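You operate a simulated robot arm through the tools that you are given. There is no shell and no other tool.

Carry out the task below with a simulated two-armed robot. There is one attempt and no reset: what you move stays moved.

TASK
Pick up the wire grip with one hand, pass it to the other hand and put it on the front of the wall bench.

Only the result counts: the job must be done as asked and must still hold three seconds after the hand-in. Knocking over, shifting, dropping, spilling or breaking anything else fails it.

THE ROBOT
Two 7-joint arms with two-finger parallel grippers on one trunk, on a base that moves. Base frame: it is fixed to the floor where the robot stands at the start and does not move with it; the origin is under the middle of the robot, x ahead of it, y to its left, z up. Lengths are in mm, angles in rad, forces in N, time in s.
The left shoulder is at the start at [50, 165, 1105], the right one opposite. With the tool pointing down near the work surface each hand reaches from about 200 to 680 mm from the robot's upright axis, wherever it stands, measured 20 degrees to its own side. Places, roughly: front of the wall bench [-3000, 4800, 900]; wire grip [-1750, 3500, 1000]. Payload 3.91 kg a hand.
Tool frame (each hand has its own): the origin (TCP) lies between the finger pads and is the grasp point; the fingertips stand 30 mm ahead of it; z points along the fingers, y is the line along which they close. The gripper opens to 110 mm. The fingers are 20 mm wide and 10 mm thick; the gripper's body (48 by 112 mm) begins 55 mm behind the TCP.
Orientation is that of the tool frame in the base frame, as [roll, pitch, yaw] about the fixed x, y, z axes, in that order (R = Rz(yaw) Ry(pitch) Rx(roll)). With the fingers straight down and closing along the base's y, the tool's x points along the base's -x, its y along +y and its z along -z.

THE INTERFACE
- The arms move only by the tool step_arm. It takes "left_deltas", "right_deltas" or both (then of equal length, played together; a hand with none holds still); each is a list of rows, each an object of numbers (a shift or turn left out is 0, a gripper value left out holds the last): "claw": the opening in per cent of the stroke, from 0 (shut) to 100 (fully open); "tx", "ty", "tz": the shift along the base's x, y, z in mm; "rx", "ry", "rz": the turn, a rotation vector about the base's x, y, z in rad. In form: [{"claw": .., "tx": .., "ty": .., "tz": .., "rx": .., "ry": .., "rz": ..}, ...]. A call has 1 to 20 rows; each row shifts and turns the commanded pose from where the row before left it. Rows are played at 5 a second. More than 50 mm and 0.15 rad between two rows, or a gripper value outside its range, and nothing of the call is played. Where a pose cannot be reached the arm comes as near as it can. A force on the tool above 40 N (or 10 N above the force at the start of the call, whichever is more), or a blocked arm, ends the call early, and 0.2 s more pass. The fingers move at their own pace (about 45 mm/s each) and stop on an object; they squeeze with about 40 N. The grip force told is the motor's: it shows also when the fingers shut on nothing. Time passes only in rows, and 0.2 s behind the last, so rows that do not move let the fingers close. The reply holds the time, the measured pose of the TCP, the force on the tool along the base axes, the opening and the grip force, in the units named above and with some noise, with the torque about the TCP (base axes, N m) and any sound that the robot's microphone picked up.
- Cameras (640 x 400 px; columns grow to the right, rows downward): "scene" is now at [124, -6, 1291.3]; the picture's right is [-0.08, -1.00, 0.00], its down [-0.43, 0.03, -0.90] and it looks along [0.90, -0.07, -0.43] (base axes); focal length 291 px, centre (320, 200). "left" rides on the left gripper at [73, -17, -103] in its tool frame; the picture's right is [0.23, 0.97, 0.00], its down [-0.76, 0.18, -0.62] and it looks along [-0.61, 0.14, 0.78] (tool axes); focal length 222 px, centre (320, 200). "right" rides on the right gripper at [72, 17, -103] in its tool frame; the picture's right is [-0.23, 0.97, 0.00], its down [-0.76, -0.18, -0.62] and it looks along [-0.61, -0.14, 0.78] (tool axes); focal length 222 px, centre (320, 200). There is no depth. A picture from a camera that has moved, and an enlarged one, comes with that camera's place and axes in the base frame and with its lens.
- snapshot(camera): a new picture of that camera. The clock stands still meanwhile.
- slide_trunk(by): slides the trunk up (or, below 0, down) by that many mm; the arms and the scene camera ride with it, the base frame stays. It gives what a move gives, with no picture.
- roll_base(legs): drives the robot by 1 to 6 legs, each [ahead, left, turn to the left] in mm, mm and rad, along the robot's own axes; the way and the turn of a leg run together, so that a leg with both is an arc; at most 1500 mm and 3.142 rad a leg. The arms and the cameras ride along, it lands a little off, and it stops where it bumps. It gives what a move gives.
- head_to(pan, tilt): turns the head with the scene camera to pan (to the left, within 1.396 rad either way) and tilt (down, from -0.506 to 1.204), counted from straight ahead of the robot. It gives what a move gives.
- inspect(camera, box): a new picture of the part [left, top, right, bottom] of that camera's present view, enlarged. The clock stands still meanwhile.
- finish_job(): hands the job in; it is judged then, once.

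Nothing tells you exact positions but the pictures and the camera data. Unless the task says otherwise, let go and move clear before handing in.

The tools are called after "Emit:" as name(argument=value, ...) on one line, values as JSON. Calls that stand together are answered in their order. step_arm: Moves the arms, as the interface text tells. Its arguments: {"type":"object","properties":{"left_deltas":{"type":"array","items":{"type":"object","properties":{"claw":{"type":"number"},"tx":{"type":"number"},"ty":{"type":"number"},"tz":{"type":"number"},"rx":{"type":"number"},"ry":{"type":"number"},"rz":{"type":"number"}}}},"right_deltas":{"type":"array","items":{"type":"object","properties":{"claw":{"type":"number"},"tx":{"type":"number"},"ty":{"type":"number"},"tz":{"type":"number"},"rx":{"type":"number"},"ry":{"type":"number"},"rz":{"type":"number"}}}}},"required":[]} The other tools are called the same way: slide_trunk (by) moves the trunk up or down; roll_base (legs) drives the base; head_to (pan, tilt) turns the head that bears the scene camera; snapshot (camera) takes a picture; inspect (camera, box) takes an enlarged picture of a part of a camera's view; finish_job () hands the job in.

At the start:

```text
time_s: 0.0
left_position: [395.1, 131.3, 1127.8]
left_ee_rot: [3.14, 0.0, -3.139]
left_force: [1.1, -0.2, 0.3]
left_ft_torque: [0.01, 0.04, 0.02]
left_width: 109.9
left_gripper_force: 0.1
right_position: [375.0, -182.3, 1149.5]
right_ee_rot: [3.141, 0.001, -3.141]
right_force: [0.4, 0.5, 0.7]
right_ft_torque: [0.0, -0.01, 0.01]
right_width: 110.3
right_gripper_force: 0.1
trunk travel left (down, up): [-325.0, 178.0]
robot x, y, heading: [-2.0, 2.1, -0.001]
head pan, tilt (commanded): [-0.075, 0.447]
```

scene: 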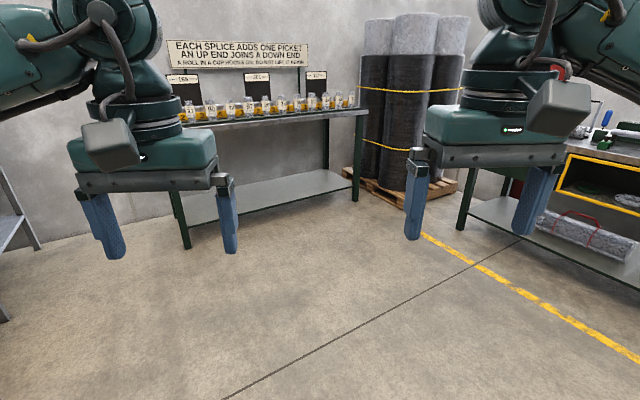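
right: 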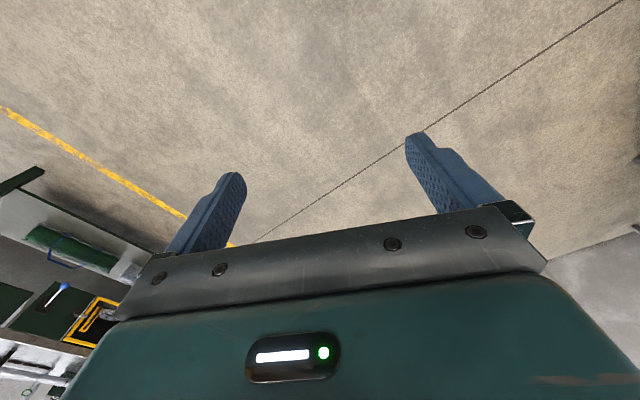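
left: 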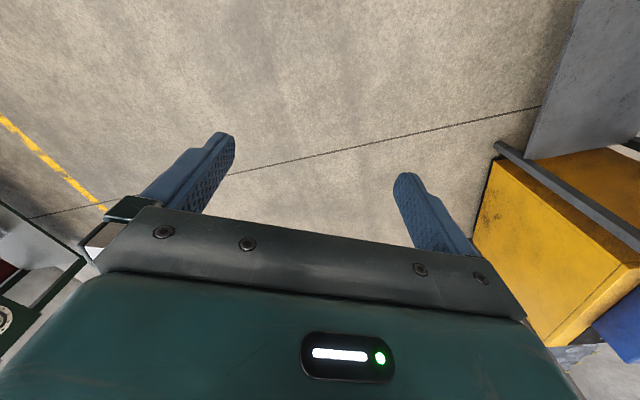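

I see a workshop with a bottle bench ahead; the wire grip and the wall bench are behind me on the left. I'll first pan the head to the left to see what lies that way before driving.

Emit:
head_to(pan=1.39, tilt=0.3)

Emit:
snapshot(camera="scene")

```text
time_s: 1.6
left_position: [395.0, 130.9, 1126.2]
left_ee_rot: [3.141, 0.0, -3.14]
left_force: [-0.1, -0.6, 0.7]
left_ft_torque: [-0.02, 0.02, 0.03]
left_width: 110.2
left_gripper_force: 0.0
right_position: [373.9, -184.1, 1149.6]
right_ee_rot: [-3.14, 0.0, -3.141]
right_force: [0.5, -0.9, 0.1]
right_ft_torque: [-0.01, -0.01, 0.01]
right_width: 110.0
right_gripper_force: 0.2
trunk travel left (down, up): [-325.0, 178.0]
robot x, y, heading: [0.9, 3.7, 0.006]
head pan, tilt (commanded): [1.389, 0.3]
```

```text
taken
camera scene: at [49.2, 92.7, 1305.0], right [0.98, -0.18, 0.0], down [-0.05, -0.29, -0.96], along [0.17, 0.94, -0.3], focal length 291 px, centre (320, 200)
```

scene: 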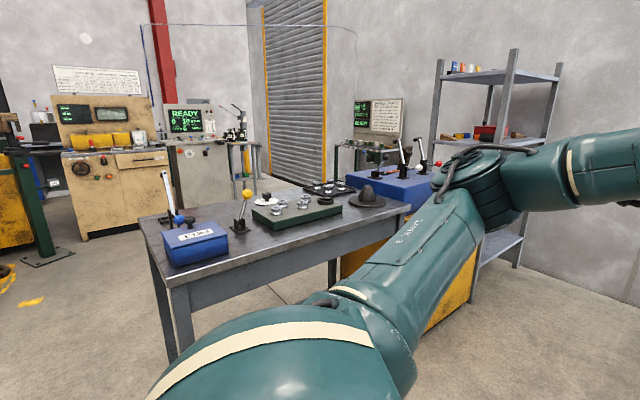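

To my left stands a table with its nearest corner about 0.75 m away, so the arms (reaching about 0.5 m) should clear it in a turn on the spot. I'll turn left by about 2.0 rad and look towards the wire grip.

Emit:
roll_base(legs=[[0, 0, 2.03]])

Emit:
head_to(pan=0, tilt=0.3)

Emit:
snapshot(camera="scene")

```text
time_s: 6.8
left_position: [-283.9, 305.3, 1126.1]
left_ee_rot: [-3.141, 0.0, -1.143]
left_force: [-0.4, -0.3, -0.5]
left_ft_torque: [-0.01, 0.01, 0.0]
left_width: 110.0
left_gripper_force: 0.0
right_position: [11.2, 416.5, 1149.0]
right_ee_rot: [-3.141, 0.0, -1.142]
right_force: [-0.6, -0.8, -0.1]
right_ft_torque: [0.0, 0.01, -0.02]
right_width: 110.2
right_gripper_force: 0.1
trunk travel left (down, up): [-325.0, 178.0]
robot x, y, heading: [-2.1, -0.4, 1.998]
head pan, tilt (commanded): [1.389, 0.3]
```

```text
time_s: 8.3
left_position: [-283.8, 305.5, 1128.0]
left_ee_rot: [3.141, -0.001, -1.14]
left_force: [1.2, 0.8, 0.2]
left_ft_torque: [0.02, -0.01, 0.03]
left_width: 110.3
left_gripper_force: 0.2
right_position: [11.4, 418.0, 1149.6]
right_ee_rot: [3.141, 0.001, -1.143]
right_force: [-0.9, 0.3, -0.1]
right_ft_torque: [-0.01, 0.02, 0.01]
right_width: 109.9
right_gripper_force: 0.1
trunk travel left (down, up): [-325.0, 178.0]
robot x, y, heading: [0.1, 3.5, 2.003]
head pan, tilt (commanded): [0.0, 0.3]
```

```text
taken
camera scene: at [-48.0, 112.4, 1305.0], right [0.91, 0.42, 0.0], down [0.12, -0.27, -0.96], along [-0.4, 0.87, -0.3], focal length 291 px, centre (320, 200)
```

scene: 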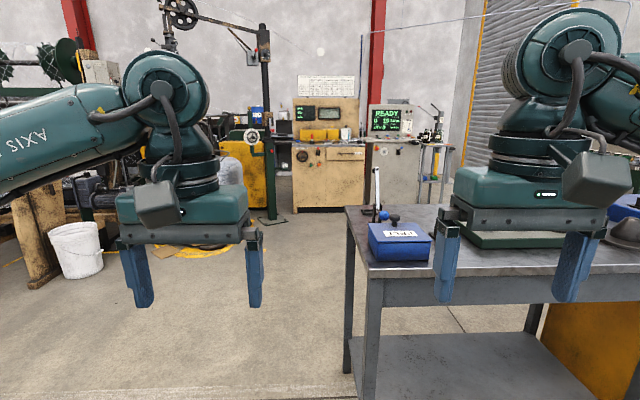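

The table is now on my right, and a beige cabinet bench with the likely wire grip stands straight ahead. I'll zoom in there and to the left, where the wall bench should be.

Emit:
inspect(camera="scene", box=[220, 60, 460, 210])

Emit:
head_to(pan=0.5, tilt=0.2)

Emit:
snapshot(camera="scene")

```text
2.67 times, centred on (340, 135) of scene
camera zoom: at [-48.0, 112.4, 1305.0], right [0.91, 0.42, 0.0], down [0.12, -0.27, -0.96], along [-0.4, 0.87, -0.3], focal length 777 px, centre (267, 373)
```

zoom: 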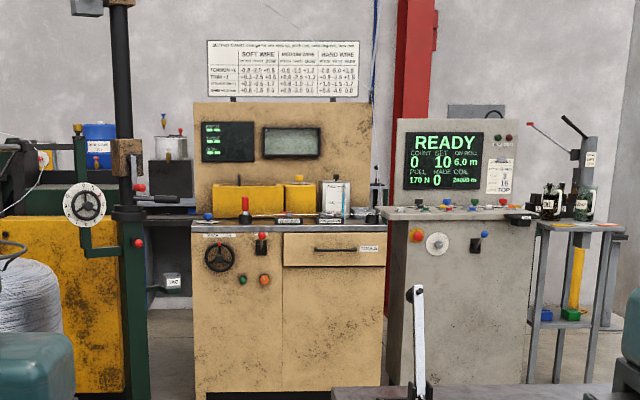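

```text
time_s: 9.2
left_position: [-283.1, 305.4, 1127.4]
left_ee_rot: [3.142, 0.003, -1.142]
left_force: [-0.1, -0.3, 0.5]
left_ft_torque: [0.03, 0.03, 0.02]
left_width: 110.0
left_gripper_force: 0.0
right_position: [10.2, 417.2, 1150.2]
right_ee_rot: [3.14, 0.0, -1.143]
right_force: [-0.1, 0.5, 0.4]
right_ft_torque: [0.03, -0.02, -0.02]
right_width: 110.0
right_gripper_force: 0.1
trunk travel left (down, up): [-325.0, 178.0]
robot x, y, heading: [0.8, 1.2, 1.995]
head pan, tilt (commanded): [0.499, 0.201]
```

```text
taken
camera scene: at [-83.7, 83.5, 1314.2], right [0.6, 0.8, 0.0], down [0.16, -0.12, -0.98], along [-0.78, 0.59, -0.2], focal length 291 px, centre (320, 200)
```

scene: 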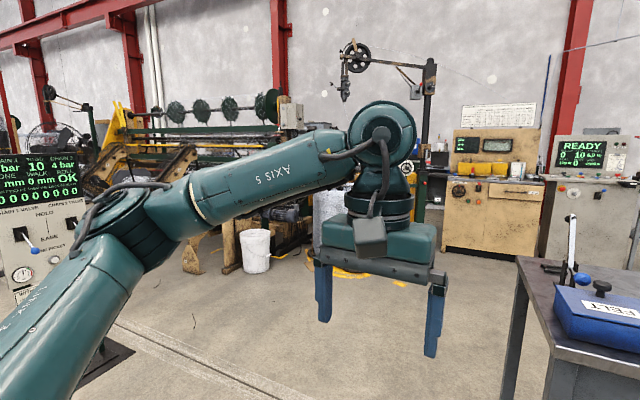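

The wire grip isn't identifiable yet; it should be near the beige cabinet or green post ahead, with the wall bench behind the post. Next I check the free floor on my left before driving around the table.

Emit:
head_to(pan=1.2, tilt=0.5)

Emit:
snapshot(camera="scene")

Emit:
head_to(pan=0.2, tilt=0.5)

Emit:
snapshot(camera="scene")

Emit:
snapshot(camera="left")

```text
time_s: 10.3
left_position: [-283.4, 304.4, 1128.1]
left_ee_rot: [-3.14, 0.001, -1.141]
left_force: [0.3, -0.1, 0.5]
left_ft_torque: [-0.03, -0.05, -0.02]
left_width: 110.2
left_gripper_force: 0.0
right_position: [11.4, 416.4, 1149.5]
right_ee_rot: [3.141, -0.002, -1.143]
right_force: [0.1, 0.0, -0.4]
right_ft_torque: [-0.03, 0.04, 0.02]
right_width: 110.0
right_gripper_force: 0.0
trunk travel left (down, up): [-325.0, 178.0]
robot x, y, heading: [-0.5, -2.8, 2.0]
head pan, tilt (commanded): [1.201, 0.499]
```

```text
taken
camera scene: at [-100.0, 22.3, 1286.6], right [-0.06, 1.0, 0.0], down [0.48, 0.03, -0.88], along [-0.88, -0.05, -0.48], focal length 291 px, centre (320, 200)
```

scene: 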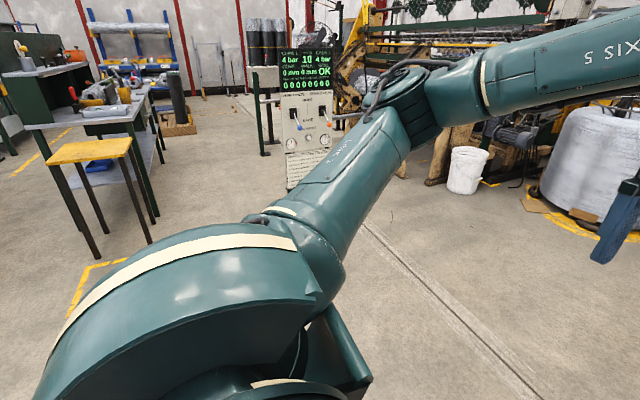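

```text
time_s: 11.6
left_position: [-283.5, 305.6, 1126.2]
left_ee_rot: [3.14, 0.002, -1.142]
left_force: [0.1, 0.0, -0.6]
left_ft_torque: [-0.03, -0.01, -0.01]
left_width: 110.3
left_gripper_force: 0.1
right_position: [11.4, 416.4, 1149.8]
right_ee_rot: [3.141, 0.001, -1.142]
right_force: [0.5, 0.7, -0.1]
right_ft_torque: [0.03, -0.02, 0.02]
right_width: 110.1
right_gripper_force: 0.0
trunk travel left (down, up): [-325.0, 178.0]
robot x, y, heading: [-2.0, -0.1, 2.001]
head pan, tilt (commanded): [0.201, 0.499]
```

```text
taken
camera scene: at [-62.8, 101.1, 1286.6], right [0.81, 0.59, 0.0], down [0.28, -0.39, -0.88], along [-0.52, 0.71, -0.48], focal length 291 px, centre (320, 200)
```

scene: 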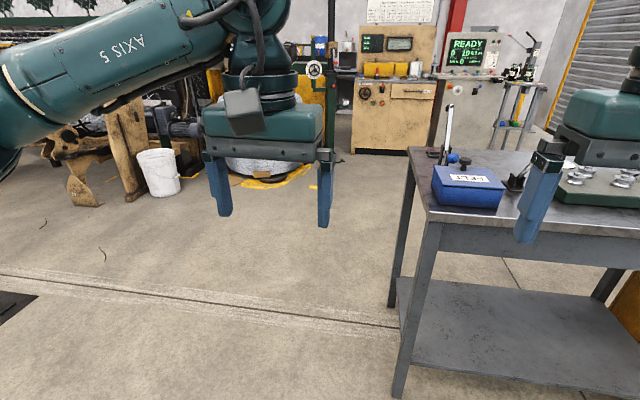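

```text
taken
camera left: at [-237.0, 245.2, 1230.5], right [-0.79, -0.61, 0.0], down [-0.48, 0.62, 0.62], along [-0.38, 0.49, -0.78], focal length 222 px, centre (320, 200)
```

left: 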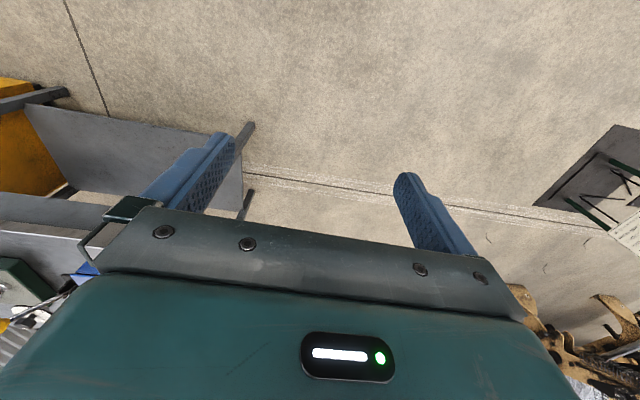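

Free floor lies to the left; the table's left edge is roughly 120 mm right of my axis. I'll shift left 600 mm and then go ahead 1200 mm, and look again.

Emit:
roll_base(legs=[[0, 600, 0], [1200, 0, 0]])

Emit:
head_to(pan=0.0, tilt=0.4)

Emit:
snapshot(camera="scene")

```text
time_s: 22.8
left_position: [-1341.9, 1089.0, 1125.6]
left_ee_rot: [-3.141, 0.001, -1.111]
left_force: [-0.3, -0.1, 0.7]
left_ft_torque: [-0.04, -0.01, 0.02]
left_width: 109.9
left_gripper_force: 0.1
right_position: [-1049.8, 1209.1, 1150.1]
right_ee_rot: [3.141, 0.002, -1.112]
right_force: [0.7, 0.3, -0.1]
right_ft_torque: [0.0, 0.01, 0.04]
right_width: 110.1
right_gripper_force: 0.2
trunk travel left (down, up): [-325.0, 178.0]
robot x, y, heading: [-1048.1, 791.5, 2.032]
head pan, tilt (commanded): [0.201, 0.499]
```

```text
time_s: 23.5
left_position: [-1340.9, 1089.6, 1127.2]
left_ee_rot: [-3.14, 0.001, -1.109]
left_force: [-0.7, -0.3, -0.2]
left_ft_torque: [0.02, 0.04, -0.03]
left_width: 110.0
left_gripper_force: 0.1
right_position: [-1050.2, 1209.8, 1149.8]
right_ee_rot: [-3.141, 0.001, -1.111]
right_force: [-0.4, -0.6, 0.6]
right_ft_torque: [-0.02, 0.01, -0.01]
right_width: 110.2
right_gripper_force: 0.1
trunk travel left (down, up): [-325.0, 178.0]
robot x, y, heading: [-1047.5, 791.7, 2.03]
head pan, tilt (commanded): [0.0, 0.4]
```

```text
taken
camera scene: at [-1099.8, 903.6, 1295.7], right [0.9, 0.44, 0.0], down [0.17, -0.35, -0.92], along [-0.41, 0.83, -0.39], focal length 291 px, centre (320, 200)
```

scene: 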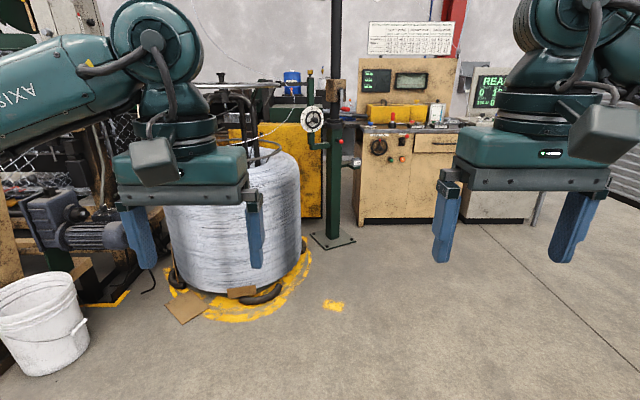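

The cabinet bench is ahead; the wire grip should appear near pixel (384,114). I'll zoom in there and toward the wall bench behind.

Emit:
inspect(camera="scene", box=[350, 60, 478, 140])

Emit:
inspect(camera="scene", box=[200, 50, 360, 150])

```text
5.00 times, centred on (414, 100) of scene
camera zoom: at [-1099.8, 903.6, 1295.7], right [0.9, 0.44, 0.0], down [0.17, -0.35, -0.92], along [-0.41, 0.83, -0.39], focal length 1457 px, centre (-150, 700)
```

zoom: 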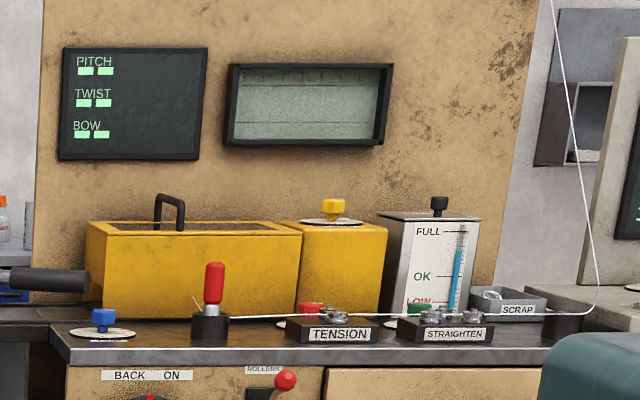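

```text
4.00 times, centred on (280, 100) of scene
camera zoom: at [-1099.8, 903.6, 1295.7], right [0.9, 0.44, 0.0], down [0.17, -0.35, -0.92], along [-0.41, 0.83, -0.39], focal length 1166 px, centre (480, 600)
```

zoom: 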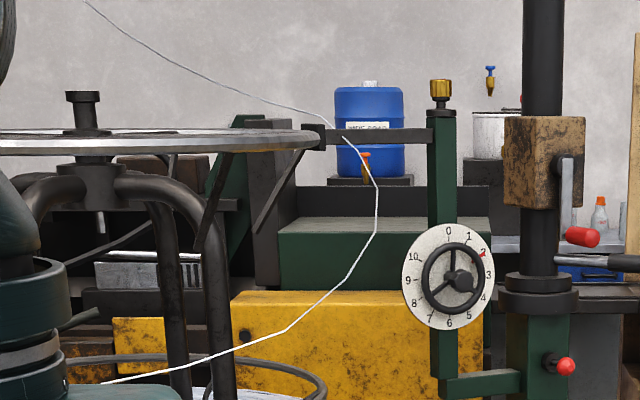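

On the cabinet's top I see a red-handled thing in a black block with the wire coming to it, which may be the wire grip. I'll drive closer, moving right and ahead, for a better look.

Emit:
roll_base(legs=[[500, 0, 0], [700, -450, 0]])

Emit:
snapshot(camera="scene")

```text
time_s: 30.5
left_position: [-1480.7, 2347.7, 1126.6]
left_ee_rot: [3.14, 0.0, -1.084]
left_force: [-0.6, -0.1, 0.3]
left_ft_torque: [0.01, 0.02, 0.0]
left_width: 110.1
left_gripper_force: 0.1
right_position: [-1192.9, 2476.7, 1149.9]
right_ee_rot: [-3.141, 0.0, -1.084]
right_force: [-0.2, -0.2, 0.5]
right_ft_torque: [0.0, 0.0, 0.01]
right_width: 110.2
right_gripper_force: 0.0
trunk travel left (down, up): [-325.0, 178.0]
robot x, y, heading: [-1179.0, 2061.8, 2.052]
head pan, tilt (commanded): [0.0, 0.4]
```

```text
taken
camera scene: at [-1233.7, 2168.8, 1295.7], right [0.88, 0.47, 0.0], down [0.18, -0.34, -0.92], along [-0.43, 0.81, -0.39], focal length 291 px, centre (320, 200)
```

scene: 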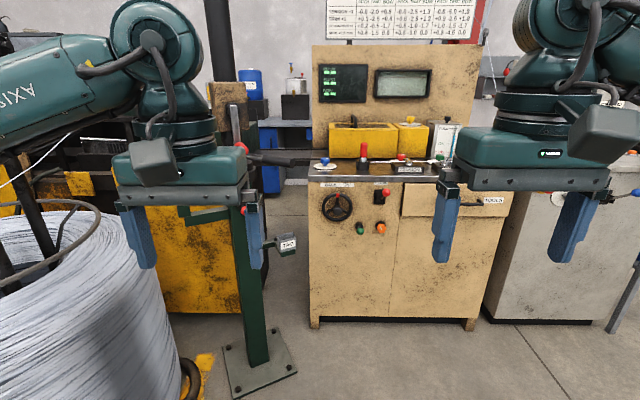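

Emit:
inspect(camera="scene", box=[310, 100, 470, 200])

Emit:
inspect(camera="scene", box=[190, 40, 350, 140])

Emit:
inspect(camera="scene", box=[180, 120, 340, 220])

```text
4.00 times, centred on (390, 150) of scene
camera zoom: at [-1233.7, 2168.8, 1295.7], right [0.88, 0.47, 0.0], down [0.18, -0.34, -0.92], along [-0.43, 0.81, -0.39], focal length 1166 px, centre (40, 400)
```

zoom: 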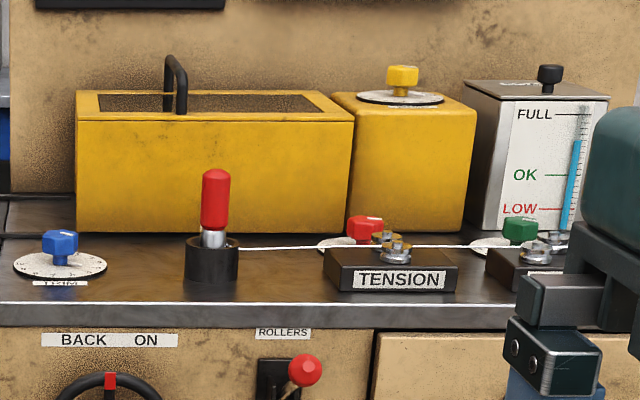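

```text
4.00 times, centred on (270, 90) of scene
camera zoom: at [-1233.7, 2168.8, 1295.7], right [0.88, 0.47, 0.0], down [0.18, -0.34, -0.92], along [-0.43, 0.81, -0.39], focal length 1166 px, centre (520, 640)
```

zoom: 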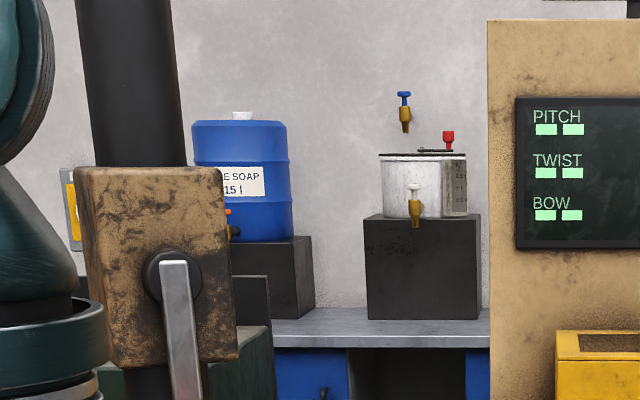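

```text
4.00 times, centred on (260, 170) of scene
camera zoom: at [-1233.7, 2168.8, 1295.7], right [0.88, 0.47, 0.0], down [0.18, -0.34, -0.92], along [-0.43, 0.81, -0.39], focal length 1166 px, centre (560, 320)
```

zoom: 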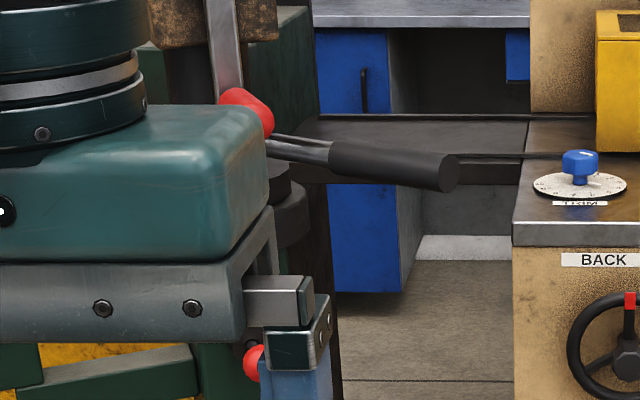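

The wire grip looks like the red-handled tool standing in a black socket on the cabinet's counter (handle about z 945–1007, near [-1690, 3480]). The wall bench with blue drawers is seen behind; I'll raise the trunk and look around to find a way to it.

Emit:
slide_trunk(by=170)

Emit:
head_to(pan=-0.6, tilt=0.3)

Emit:
snapshot(camera="scene")

Emit:
head_to(pan=0.05, tilt=0.2)

Emit:
snapshot(camera="scene")

Emit:
head_to(pan=0.7, tilt=0.3)

Emit:
snapshot(camera="scene")

```text
time_s: 32.5
left_position: [-1480.9, 2348.8, 1296.8]
left_ee_rot: [-3.142, 0.001, -1.082]
left_force: [0.3, -0.2, -0.1]
left_ft_torque: [0.01, -0.01, 0.01]
left_width: 110.1
left_gripper_force: 0.1
right_position: [-1193.1, 2477.1, 1319.6]
right_ee_rot: [-3.141, 0.0, -1.084]
right_force: [-0.7, 0.3, 0.8]
right_ft_torque: [0.02, -0.01, 0.01]
right_width: 109.8
right_gripper_force: 0.1
trunk travel left (down, up): [-495.0, 8.0]
robot x, y, heading: [-1178.3, 2063.6, 2.055]
head pan, tilt (commanded): [0.0, 0.4]
```

```text
time_s: 33.5
left_position: [-1481.9, 2347.6, 1296.6]
left_ee_rot: [3.141, 0.002, -1.083]
left_force: [-0.2, -0.3, 0.2]
left_ft_torque: [0.0, -0.01, -0.05]
left_width: 110.0
left_gripper_force: 0.1
right_position: [-1193.0, 2476.0, 1320.0]
right_ee_rot: [3.141, -0.001, -1.084]
right_force: [0.9, 0.2, -0.8]
right_ft_torque: [-0.03, 0.0, 0.02]
right_width: 110.0
right_gripper_force: 0.1
trunk travel left (down, up): [-495.0, 8.0]
robot x, y, heading: [-1178.2, 2059.1, 2.061]
head pan, tilt (commanded): [-0.6, 0.3]
```

```text
taken
camera scene: at [-1179.8, 2179.5, 1475.0], right [0.99, -0.11, 0.0], down [-0.03, -0.29, -0.96], along [0.11, 0.95, -0.3], focal length 291 px, centre (320, 200)
```

scene: 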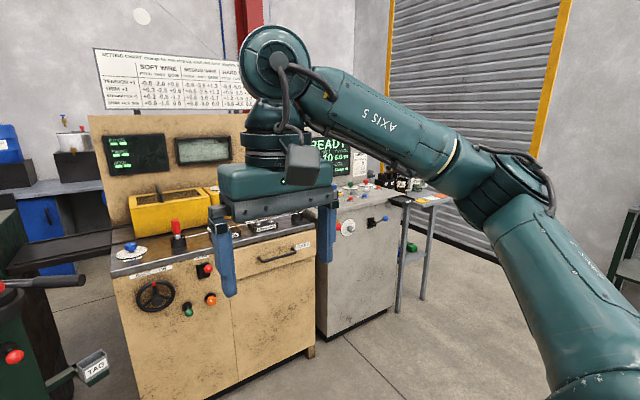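

```text
time_s: 34.5
left_position: [-1480.6, 2347.5, 1296.9]
left_ee_rot: [3.139, 0.002, -1.083]
left_force: [-0.4, 0.7, 0.6]
left_ft_torque: [0.0, 0.03, -0.02]
left_width: 110.0
left_gripper_force: 0.1
right_position: [-1192.9, 2476.0, 1320.1]
right_ee_rot: [-3.141, 0.002, -1.083]
right_force: [0.4, -0.6, 0.2]
right_ft_torque: [0.01, -0.01, 0.01]
right_width: 110.2
right_gripper_force: 0.1
trunk travel left (down, up): [-495.0, 8.0]
robot x, y, heading: [-1175.3, 2059.9, 2.057]
head pan, tilt (commanded): [0.051, 0.201]
```

```text
taken
camera scene: at [-1238.0, 2166.8, 1484.2], right [0.86, 0.51, 0.0], down [0.1, -0.17, -0.98], along [-0.5, 0.84, -0.2], focal length 291 px, centre (320, 200)
```

scene: 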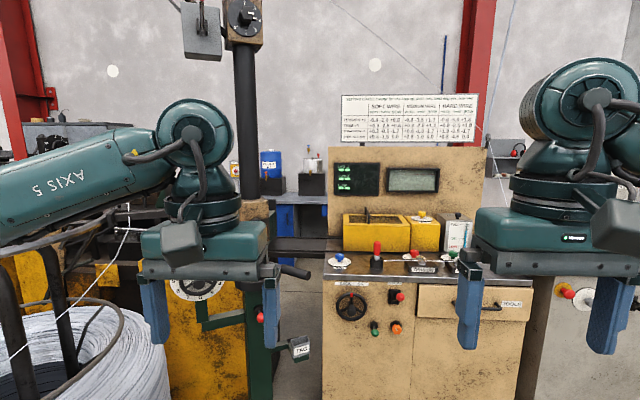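

```text
time_s: 35.5
left_position: [-1480.5, 2347.9, 1296.3]
left_ee_rot: [-3.141, 0.003, -1.083]
left_force: [-0.1, 0.1, -0.9]
left_ft_torque: [-0.04, 0.0, 0.02]
left_width: 110.0
left_gripper_force: 0.1
right_position: [-1192.4, 2475.5, 1321.2]
right_ee_rot: [3.141, 0.0, -1.084]
right_force: [-0.4, 0.1, -0.7]
right_ft_torque: [-0.01, 0.02, 0.01]
right_width: 109.9
right_gripper_force: 0.2
trunk travel left (down, up): [-495.0, 8.0]
robot x, y, heading: [-1178.7, 2059.0, 2.058]
head pan, tilt (commanded): [0.7, 0.3]
```

```text
taken
camera scene: at [-1276.9, 2121.8, 1475.0], right [0.38, 0.93, 0.0], down [0.27, -0.11, -0.96], along [-0.89, 0.36, -0.3], focal length 291 px, centre (320, 200)
```

scene: 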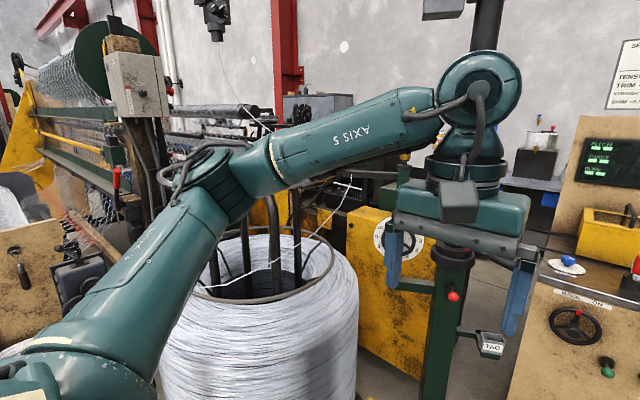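

The handle stands near the left front of the cabinet, with the green post and its lever to the left; the wall bench can be reached later round the right side of the READY console. I'll shift right 450 mm and go ahead 700 mm, so that the grip comes in front of my left hand and the post stays clear.

Emit:
roll_base(legs=[[0, -450, 0], [700, 0, 0]])

Emit:
head_to(pan=0.2, tilt=0.7)

Emit:
snapshot(camera="scene")

Emit:
snapshot(camera="left")

```text
time_s: 43.4
left_position: [-1410.1, 3178.7, 1297.5]
left_ee_rot: [-3.14, 0.003, -1.085]
left_force: [0.3, -1.0, 0.3]
left_ft_torque: [-0.02, -0.01, 0.01]
left_width: 110.1
left_gripper_force: 0.0
right_position: [-1121.0, 3305.7, 1320.6]
right_ee_rot: [-3.142, 0.0, -1.088]
right_force: [-0.9, 1.2, 0.1]
right_ft_torque: [0.0, -0.01, 0.0]
right_width: 110.1
right_gripper_force: 0.0
trunk travel left (down, up): [-495.0, 8.0]
robot x, y, heading: [-1111.1, 2889.1, 2.058]
head pan, tilt (commanded): [0.7, 0.3]
```

```text
time_s: 44.4
left_position: [-1409.5, 3177.1, 1296.5]
left_ee_rot: [-3.14, 0.001, -1.085]
left_force: [0.1, 0.1, 0.0]
left_ft_torque: [0.04, 0.03, 0.0]
left_width: 110.2
left_gripper_force: 0.1
right_position: [-1121.3, 3305.1, 1320.0]
right_ee_rot: [3.141, 0.001, -1.087]
right_force: [-0.2, -1.1, 0.3]
right_ft_torque: [0.04, -0.02, 0.01]
right_width: 110.1
right_gripper_force: 0.1
trunk travel left (down, up): [-495.0, 8.0]
robot x, y, heading: [-1109.2, 2888.8, 2.055]
head pan, tilt (commanded): [0.201, 0.7]
```

```text
taken
camera scene: at [-1173.9, 2981.0, 1438.9], right [0.77, 0.63, 0.0], down [0.41, -0.5, -0.77], along [-0.48, 0.59, -0.64], focal length 291 px, centre (320, 200)
```

scene: 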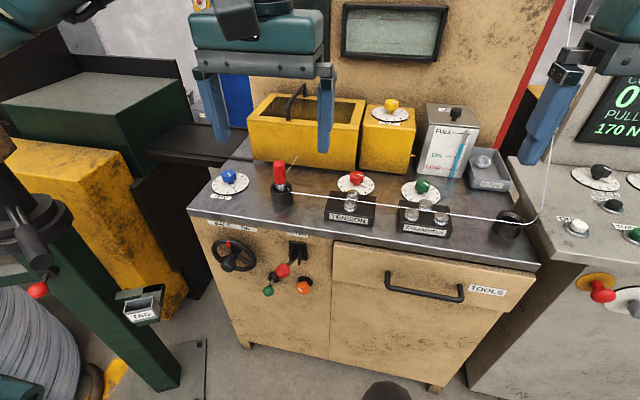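

```text
taken
camera left: at [-1359.6, 3120.1, 1400.6], right [-0.76, -0.65, 0.0], down [-0.51, 0.59, 0.62], along [-0.41, 0.47, -0.78], focal length 222 px, centre (320, 200)
```

left: 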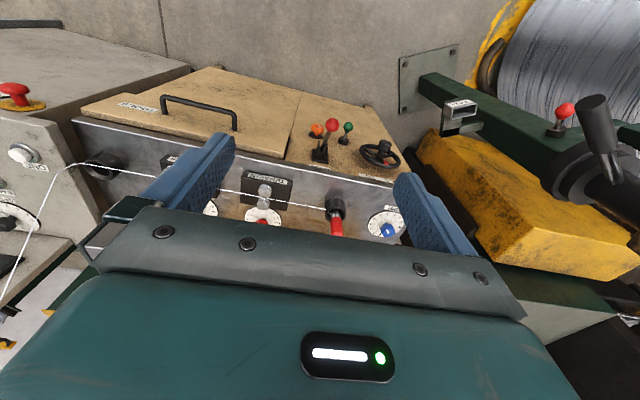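

The red handle in its black socket is now right in front of the left hand. I'll zoom in from both cameras to triangulate it.

Emit:
inspect(camera="scene", box=[240, 140, 336, 215])

Emit:
inspect(camera="left", box=[290, 180, 386, 240])

```text
5.33 times, centred on (288, 178) of scene
camera zoom: at [-1173.9, 2981.0, 1438.9], right [0.77, 0.63, 0.0], down [0.41, -0.5, -0.77], along [-0.48, 0.59, -0.64], focal length 1554 px, centre (491, 320)
```

zoom: 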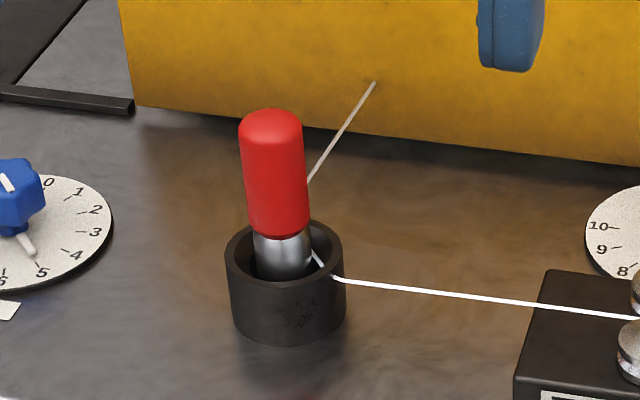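

```text
6.67 times, centred on (338, 210) of left
camera zoom: at [-1359.6, 3120.1, 1400.6], right [-0.76, -0.65, 0.0], down [-0.51, 0.59, 0.62], along [-0.41, 0.47, -0.78], focal length 1481 px, centre (200, 133)
```

zoom: 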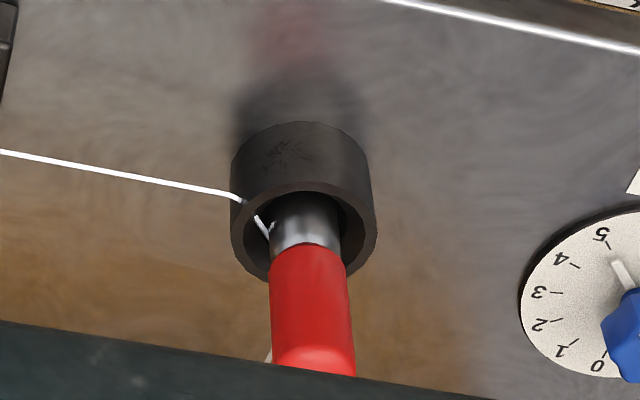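

Triangulation puts the grip's red handle at about (-1670, 3412), from z 952 up to about 1020, which is 724 mm ahead of me and 252 mm left. Before moving closer I'll look straight down to see my base's front and the clearance to the cabinet.

Emit:
head_to(pan=0.0, tilt=1.15)

Emit:
snapshot(camera="scene")

Emit:
snapshot(camera="right")

```text
time_s: 45.2
left_position: [-1409.4, 3177.2, 1296.9]
left_ee_rot: [-3.141, 0.003, -1.085]
left_force: [0.0, 0.1, 0.3]
left_ft_torque: [0.02, -0.02, 0.04]
left_width: 110.0
left_gripper_force: 0.2
right_position: [-1121.1, 3304.7, 1320.0]
right_ee_rot: [-3.142, -0.001, -1.086]
right_force: [-0.1, -0.6, 0.6]
right_ft_torque: [-0.02, -0.01, -0.02]
right_width: 110.0
right_gripper_force: 0.0
trunk travel left (down, up): [-495.0, 8.0]
robot x, y, heading: [-1109.4, 2886.3, 2.048]
head pan, tilt (commanded): [0.0, 1.15]
```

```text
taken
camera scene: at [-1147.9, 2968.0, 1405.8], right [0.89, 0.47, 0.0], down [0.42, -0.81, -0.41], along [-0.19, 0.36, -0.91], focal length 291 px, centre (320, 200)
```

scene: 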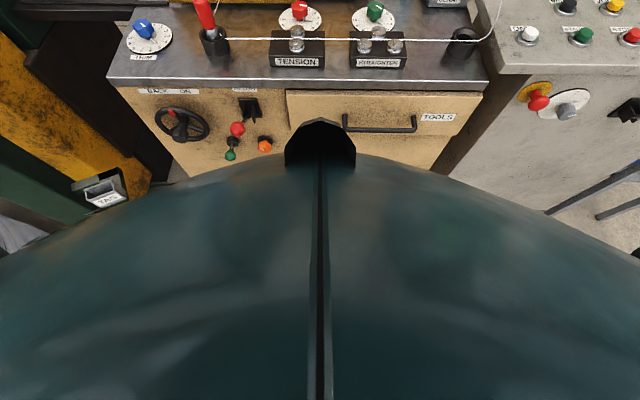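

```text
taken
camera right: at [-1102.1, 3232.3, 1424.0], right [-0.97, -0.25, 0.0], down [-0.2, 0.76, 0.62], along [-0.16, 0.6, -0.78], focal length 222 px, centre (320, 200)
```

right: 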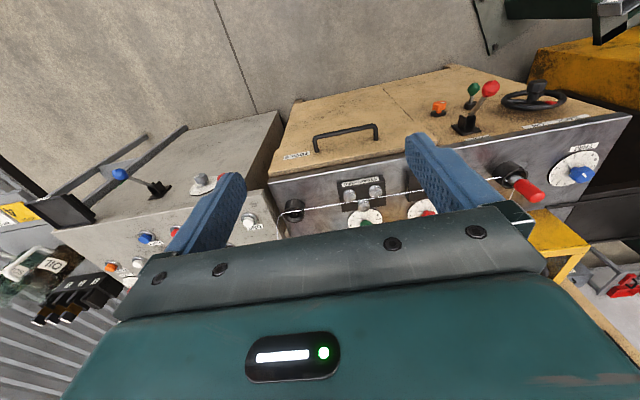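

The counter is seen from above, but my own chest hides the base's front. I'll turn the left hand by -90° (needed for the handover anyway, fingers closing ahead-back) and use its camera to look across in front of me.

Emit:
step_arm(left_deltas=[{"rz": -0.1427}, {"rz": -0.1427}, {"rz": -0.1427}, {"rz": -0.1427}, {"rz": -0.1427}, {"rz": -0.1427}, {"rz": -0.1427}, {"rz": -0.1427}, {"rz": -0.1427}, {"rz": -0.1427}, {"rz": -0.1427}, {}])

Emit:
snapshot(camera="left")

Emit:
head_to(pan=0.4, tilt=0.5)

Emit:
snapshot(camera="scene")

```text
time_s: 47.9
left_position: [-1332.1, 3124.7, 1276.1]
left_ee_rot: [3.141, 0.002, -2.655]
left_force: [-0.4, -0.1, -0.2]
left_ft_torque: [0.0, 0.01, -0.02]
left_width: 109.9
left_gripper_force: 0.0
left hand out of reach, approached as far as the arm can: row 9, 10, 11
right_position: [-1120.2, 3306.3, 1319.8]
right_ee_rot: [3.14, 0.001, -1.087]
right_force: [-0.4, 0.2, 0.4]
right_ft_torque: [0.0, 0.0, 0.03]
right_width: 109.9
right_gripper_force: 0.1
trunk travel left (down, up): [-495.0, 8.0]
robot x, y, heading: [-1110.4, 2886.9, 2.055]
head pan, tilt (commanded): [0.0, 1.15]
```

```text
taken
camera left: at [-1387.0, 3074.1, 1380.4], right [-0.66, 0.75, 0.0], down [0.59, 0.51, 0.62], along [0.47, 0.41, -0.78], focal length 222 px, centre (320, 200)
```

left: 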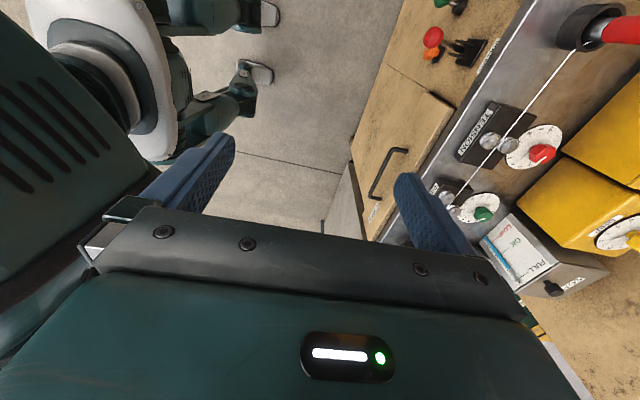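

```text
time_s: 48.9
left_position: [-1332.3, 3125.0, 1277.1]
left_ee_rot: [3.142, 0.001, -2.652]
left_force: [0.1, -0.2, 0.0]
left_ft_torque: [-0.02, -0.03, 0.0]
left_width: 110.0
left_gripper_force: 0.1
right_position: [-1121.1, 3305.0, 1319.5]
right_ee_rot: [3.141, 0.001, -1.086]
right_force: [-0.2, 0.0, 1.0]
right_ft_torque: [0.02, 0.0, 0.01]
right_width: 109.8
right_gripper_force: 0.2
trunk travel left (down, up): [-495.0, 8.0]
robot x, y, heading: [-1108.2, 2890.4, 2.054]
head pan, tilt (commanded): [0.4, 0.499]
```

```text
taken
camera scene: at [-1190.4, 2973.0, 1456.5], right [0.64, 0.77, 0.0], down [0.37, -0.3, -0.88], along [-0.68, 0.56, -0.48], focal length 291 px, centre (320, 200)
```

scene: 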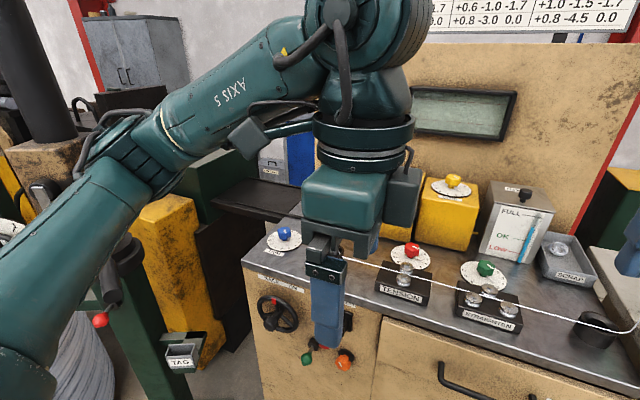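

My base's feet reach only about 130 mm ahead, so there is plenty of room to the cabinet, but the -90° turn hits a reach limit. I'll turn the left hand back to its natural pose, and plan: pick from above, later pitch the hand forward so the right hand can take the stem from above.

Emit:
step_arm(left_deltas=[{"rz": 0.1427}, {"rz": 0.1427}, {"rz": 0.1427}, {"rz": 0.1427}, {"rz": 0.1427}, {"rz": 0.1427}, {"rz": 0.1427}, {"rz": 0.1427}, {"rz": 0.1427}, {"rz": 0.1427}, {"rz": 0.1427}, {}])

```text
time_s: 51.5
left_position: [-1330.8, 3123.9, 1277.2]
left_ee_rot: [-3.141, 0.002, -1.083]
left_force: [0.7, 0.0, 0.0]
left_ft_torque: [-0.01, 0.0, -0.01]
left_width: 110.1
left_gripper_force: 0.0
right_position: [-1121.1, 3304.3, 1320.1]
right_ee_rot: [-3.141, 0.001, -1.087]
right_force: [-1.8, 0.0, 0.1]
right_ft_torque: [0.01, 0.03, 0.03]
right_width: 109.8
right_gripper_force: 0.0
trunk travel left (down, up): [-495.0, 8.0]
robot x, y, heading: [-1109.4, 2889.9, 2.053]
head pan, tilt (commanded): [0.4, 0.499]
```

The left hand is back in its natural orientation at (-1331, 3124, 1277). I'll drive ahead 250 mm and look again.

Emit:
roll_base(legs=[[250, 0, 0]])

Emit:
head_to(pan=0.5, tilt=0.7)

Emit:
snapshot(camera="scene")

Emit:
snapshot(camera="left")

```text
time_s: 53.3
left_position: [-1444.4, 3341.0, 1276.9]
left_ee_rot: [-3.142, -0.001, -1.085]
left_force: [-0.3, -0.3, 0.2]
left_ft_torque: [0.01, 0.01, 0.01]
left_width: 110.1
left_gripper_force: 0.0
right_position: [-1234.6, 3520.6, 1319.6]
right_ee_rot: [-3.141, -0.002, -1.086]
right_force: [-0.2, 0.6, 0.6]
right_ft_torque: [-0.02, 0.0, 0.05]
right_width: 109.9
right_gripper_force: 0.2
trunk travel left (down, up): [-495.0, 8.0]
robot x, y, heading: [-1225.2, 3107.6, 2.057]
head pan, tilt (commanded): [0.4, 0.499]
```

```text
time_s: 54.0
left_position: [-1443.9, 3339.8, 1275.5]
left_ee_rot: [-3.141, 0.002, -1.087]
left_force: [0.0, 0.9, -0.8]
left_ft_torque: [-0.02, 0.03, 0.04]
left_width: 110.1
left_gripper_force: 0.1
right_position: [-1232.7, 3520.6, 1320.5]
right_ee_rot: [3.141, 0.001, -1.088]
right_force: [0.2, 0.0, 0.6]
right_ft_torque: [0.01, 0.02, -0.02]
right_width: 110.0
right_gripper_force: 0.1
trunk travel left (down, up): [-495.0, 8.0]
robot x, y, heading: [-1228.0, 3105.4, 2.057]
head pan, tilt (commanded): [0.499, 0.7]
```

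```text
taken
camera scene: at [-1304.1, 3178.4, 1438.9], right [0.56, 0.83, 0.0], down [0.54, -0.36, -0.77], along [-0.64, 0.43, -0.64], focal length 291 px, centre (320, 200)
```

scene: 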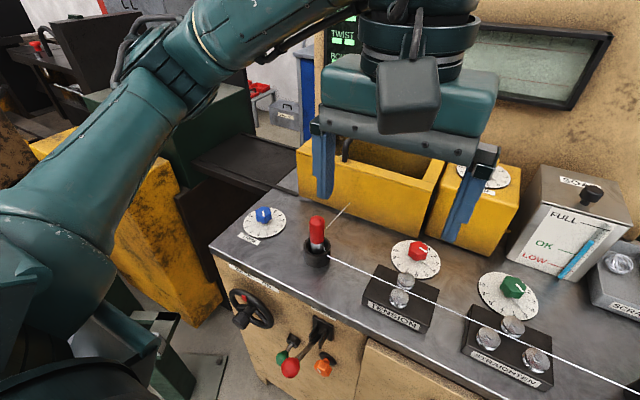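

```text
taken
camera left: at [-1394.3, 3282.3, 1380.2], right [-0.76, -0.65, 0.0], down [-0.51, 0.59, 0.62], along [-0.41, 0.47, -0.78], focal length 222 px, centre (320, 200)
```

left: 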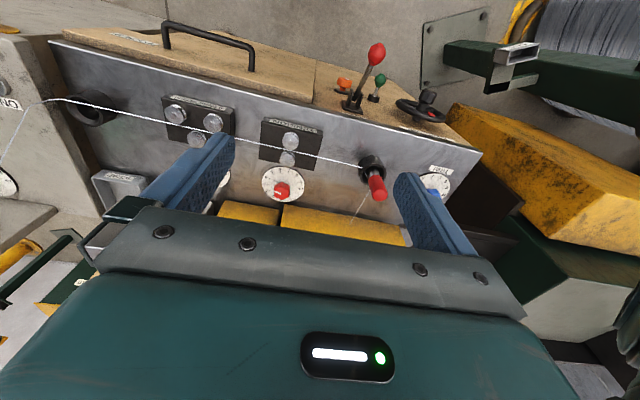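

The grip is clearly visible in both cameras. I'll zoom in on it from both to refine its position and see the wire's tail.

Emit:
inspect(camera="scene", box=[280, 190, 376, 250])

Emit:
inspect(camera="left", box=[320, 145, 416, 205])

```text
6.67 times, centred on (328, 220) of scene
camera zoom: at [-1304.1, 3178.4, 1438.9], right [0.56, 0.83, 0.0], down [0.54, -0.36, -0.77], along [-0.64, 0.43, -0.64], focal length 1943 px, centre (267, 67)
```

zoom: 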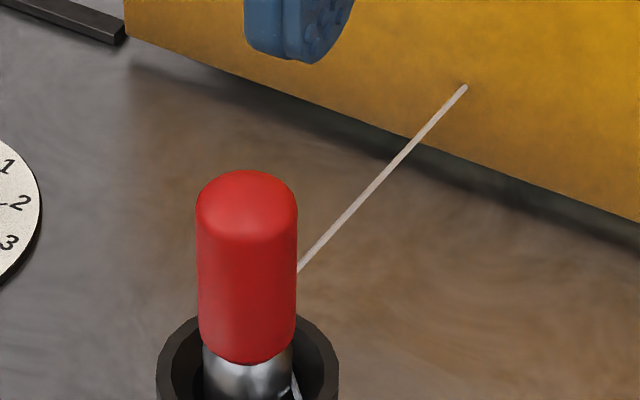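

```text
6.67 times, centred on (368, 175) of left
camera zoom: at [-1394.3, 3282.3, 1380.2], right [-0.76, -0.65, 0.0], down [-0.51, 0.59, 0.62], along [-0.41, 0.47, -0.78], focal length 1481 px, centre (0, 367)
```

zoom: 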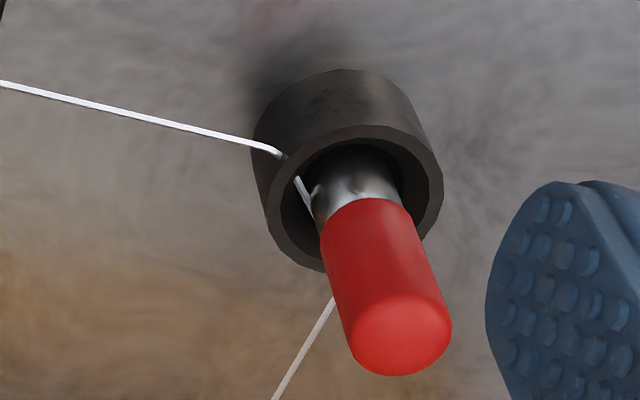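

Triangulation is ill-conditioned from here (estimates around (-1640…-1674, 3397…3419)), so I'll bring the left hand above the grip at safe height and refine with its own camera.

Emit:
step_arm(left_deltas=[{"tx": -37.3, "ty": 12}, {"tx": -37.3, "ty": 12}, {"tx": -37.3, "ty": 12}, {"tx": -37.3, "ty": 12}, {"tx": -37.3, "ty": 12}, {"tx": -37.3, "ty": 12}, {}])

Emit:
snapshot(camera="left")

Emit:
snapshot(camera="scene")

```text
time_s: 55.6
left_position: [-1668.2, 3411.8, 1276.3]
left_ee_rot: [-3.141, 0.003, -1.086]
left_force: [0.1, 1.0, -0.5]
left_ft_torque: [0.01, 0.06, -0.03]
left_width: 110.2
left_gripper_force: 0.2
right_position: [-1234.5, 3519.6, 1318.9]
right_ee_rot: [3.14, 0.003, -1.088]
right_force: [-0.5, 0.2, 0.1]
right_ft_torque: [-0.02, 0.02, -0.01]
right_width: 110.0
right_gripper_force: 0.1
trunk travel left (down, up): [-495.0, 8.0]
robot x, y, heading: [-1225.1, 3106.7, 2.058]
head pan, tilt (commanded): [0.499, 0.7]
```

```text
taken
camera left: at [-1618.2, 3354.5, 1379.4], right [-0.76, -0.65, 0.0], down [-0.51, 0.59, 0.62], along [-0.41, 0.47, -0.78], focal length 222 px, centre (320, 200)
```

left: 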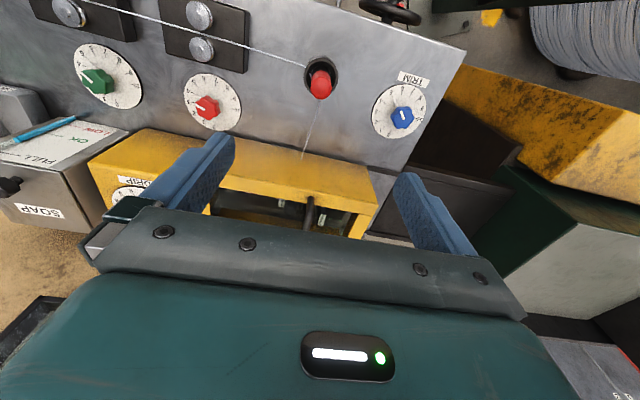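

```text
taken
camera scene: at [-1303.8, 3178.5, 1438.9], right [0.56, 0.83, 0.0], down [0.54, -0.36, -0.77], along [-0.64, 0.42, -0.64], focal length 291 px, centre (320, 200)
```

scene: 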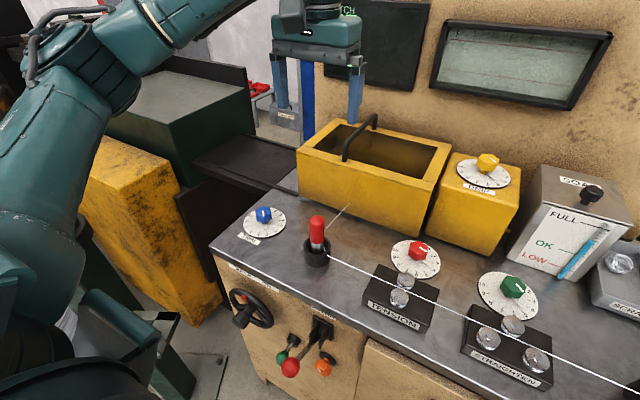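

The handle now lies on the hand camera's centre column. I'll zoom in to measure it against the previous position.

Emit:
inspect(camera="left", box=[272, 50, 368, 110])

```text
6.67 times, centred on (320, 80) of left
camera zoom: at [-1618.2, 3354.5, 1379.4], right [-0.76, -0.65, 0.0], down [-0.51, 0.59, 0.62], along [-0.41, 0.47, -0.78], focal length 1481 px, centre (320, 1000)
```

zoom: 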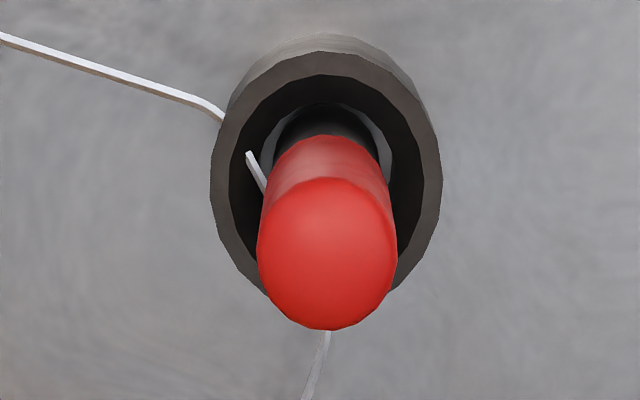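

Two hand-camera views agree well: the handle's axis is at (-1669, 3411), red from z ≈ 955 to 1020, and the wire tail runs straight away from me below that. I'll lower the left hand to z ≈ 1090 first and check.

Emit:
step_arm(left_deltas=[{"tz": -37, "tx": -1, "claw": 100}, {"tz": -37}, {"tz": -37}, {"tz": -37}, {"tz": -37}, {}])

Emit:
snapshot(camera="left")

Emit:
snapshot(camera="scene")

```text
time_s: 57.0
left_position: [-1672.3, 3409.9, 1092.5]
left_ee_rot: [-3.14, 0.0, -1.087]
left_force: [0.6, 0.7, 0.3]
left_ft_torque: [0.03, 0.0, 0.04]
left_width: 110.0
left_gripper_force: 0.1
right_position: [-1235.1, 3520.1, 1319.5]
right_ee_rot: [3.14, 0.003, -1.088]
right_force: [-0.5, -0.7, -0.7]
right_ft_torque: [0.04, 0.01, -0.01]
right_width: 110.0
right_gripper_force: 0.1
trunk travel left (down, up): [-495.0, 8.0]
robot x, y, heading: [-1222.0, 3103.4, 2.058]
head pan, tilt (commanded): [0.499, 0.7]
```

```text
taken
camera left: at [-1622.1, 3352.3, 1194.9], right [-0.76, -0.65, 0.0], down [-0.51, 0.59, 0.62], along [-0.41, 0.47, -0.78], focal length 222 px, centre (320, 200)
```

left: 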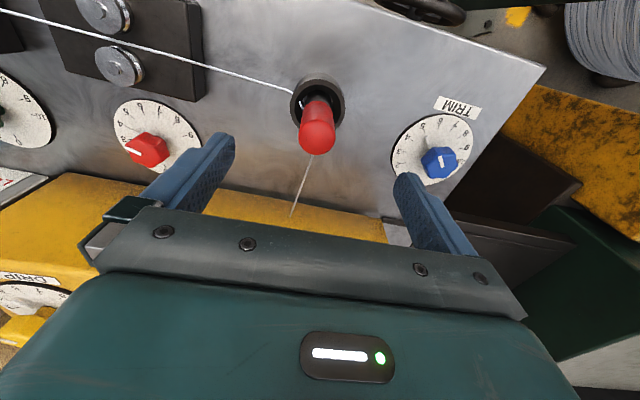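

```text
taken
camera scene: at [-1304.0, 3178.5, 1438.9], right [0.56, 0.83, 0.0], down [0.54, -0.36, -0.77], along [-0.64, 0.42, -0.64], focal length 291 px, centre (320, 200)
```

scene: 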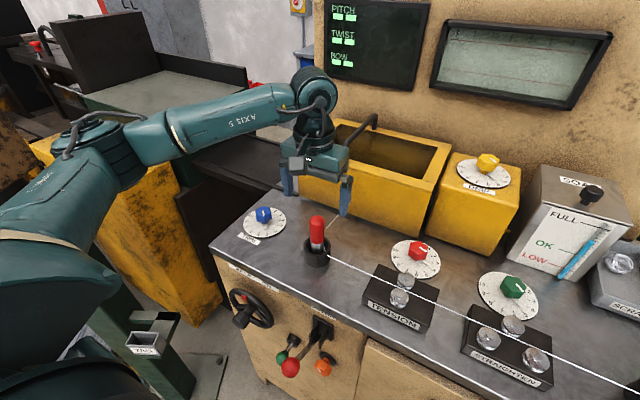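

The prediction of the handle in the scene picture matches the picture, so the estimate holds. I'll check the final alignment with a zoom of the hand camera.

Emit:
inspect(camera="left", box=[256, 60, 384, 220])

```text
2.50 times, centred on (320, 140) of left
camera zoom: at [-1622.1, 3352.3, 1194.9], right [-0.76, -0.65, 0.0], down [-0.51, 0.59, 0.62], along [-0.41, 0.47, -0.78], focal length 555 px, centre (320, 350)
```

zoom: 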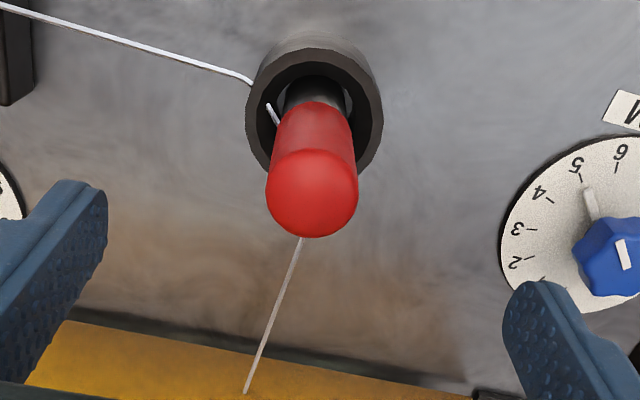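

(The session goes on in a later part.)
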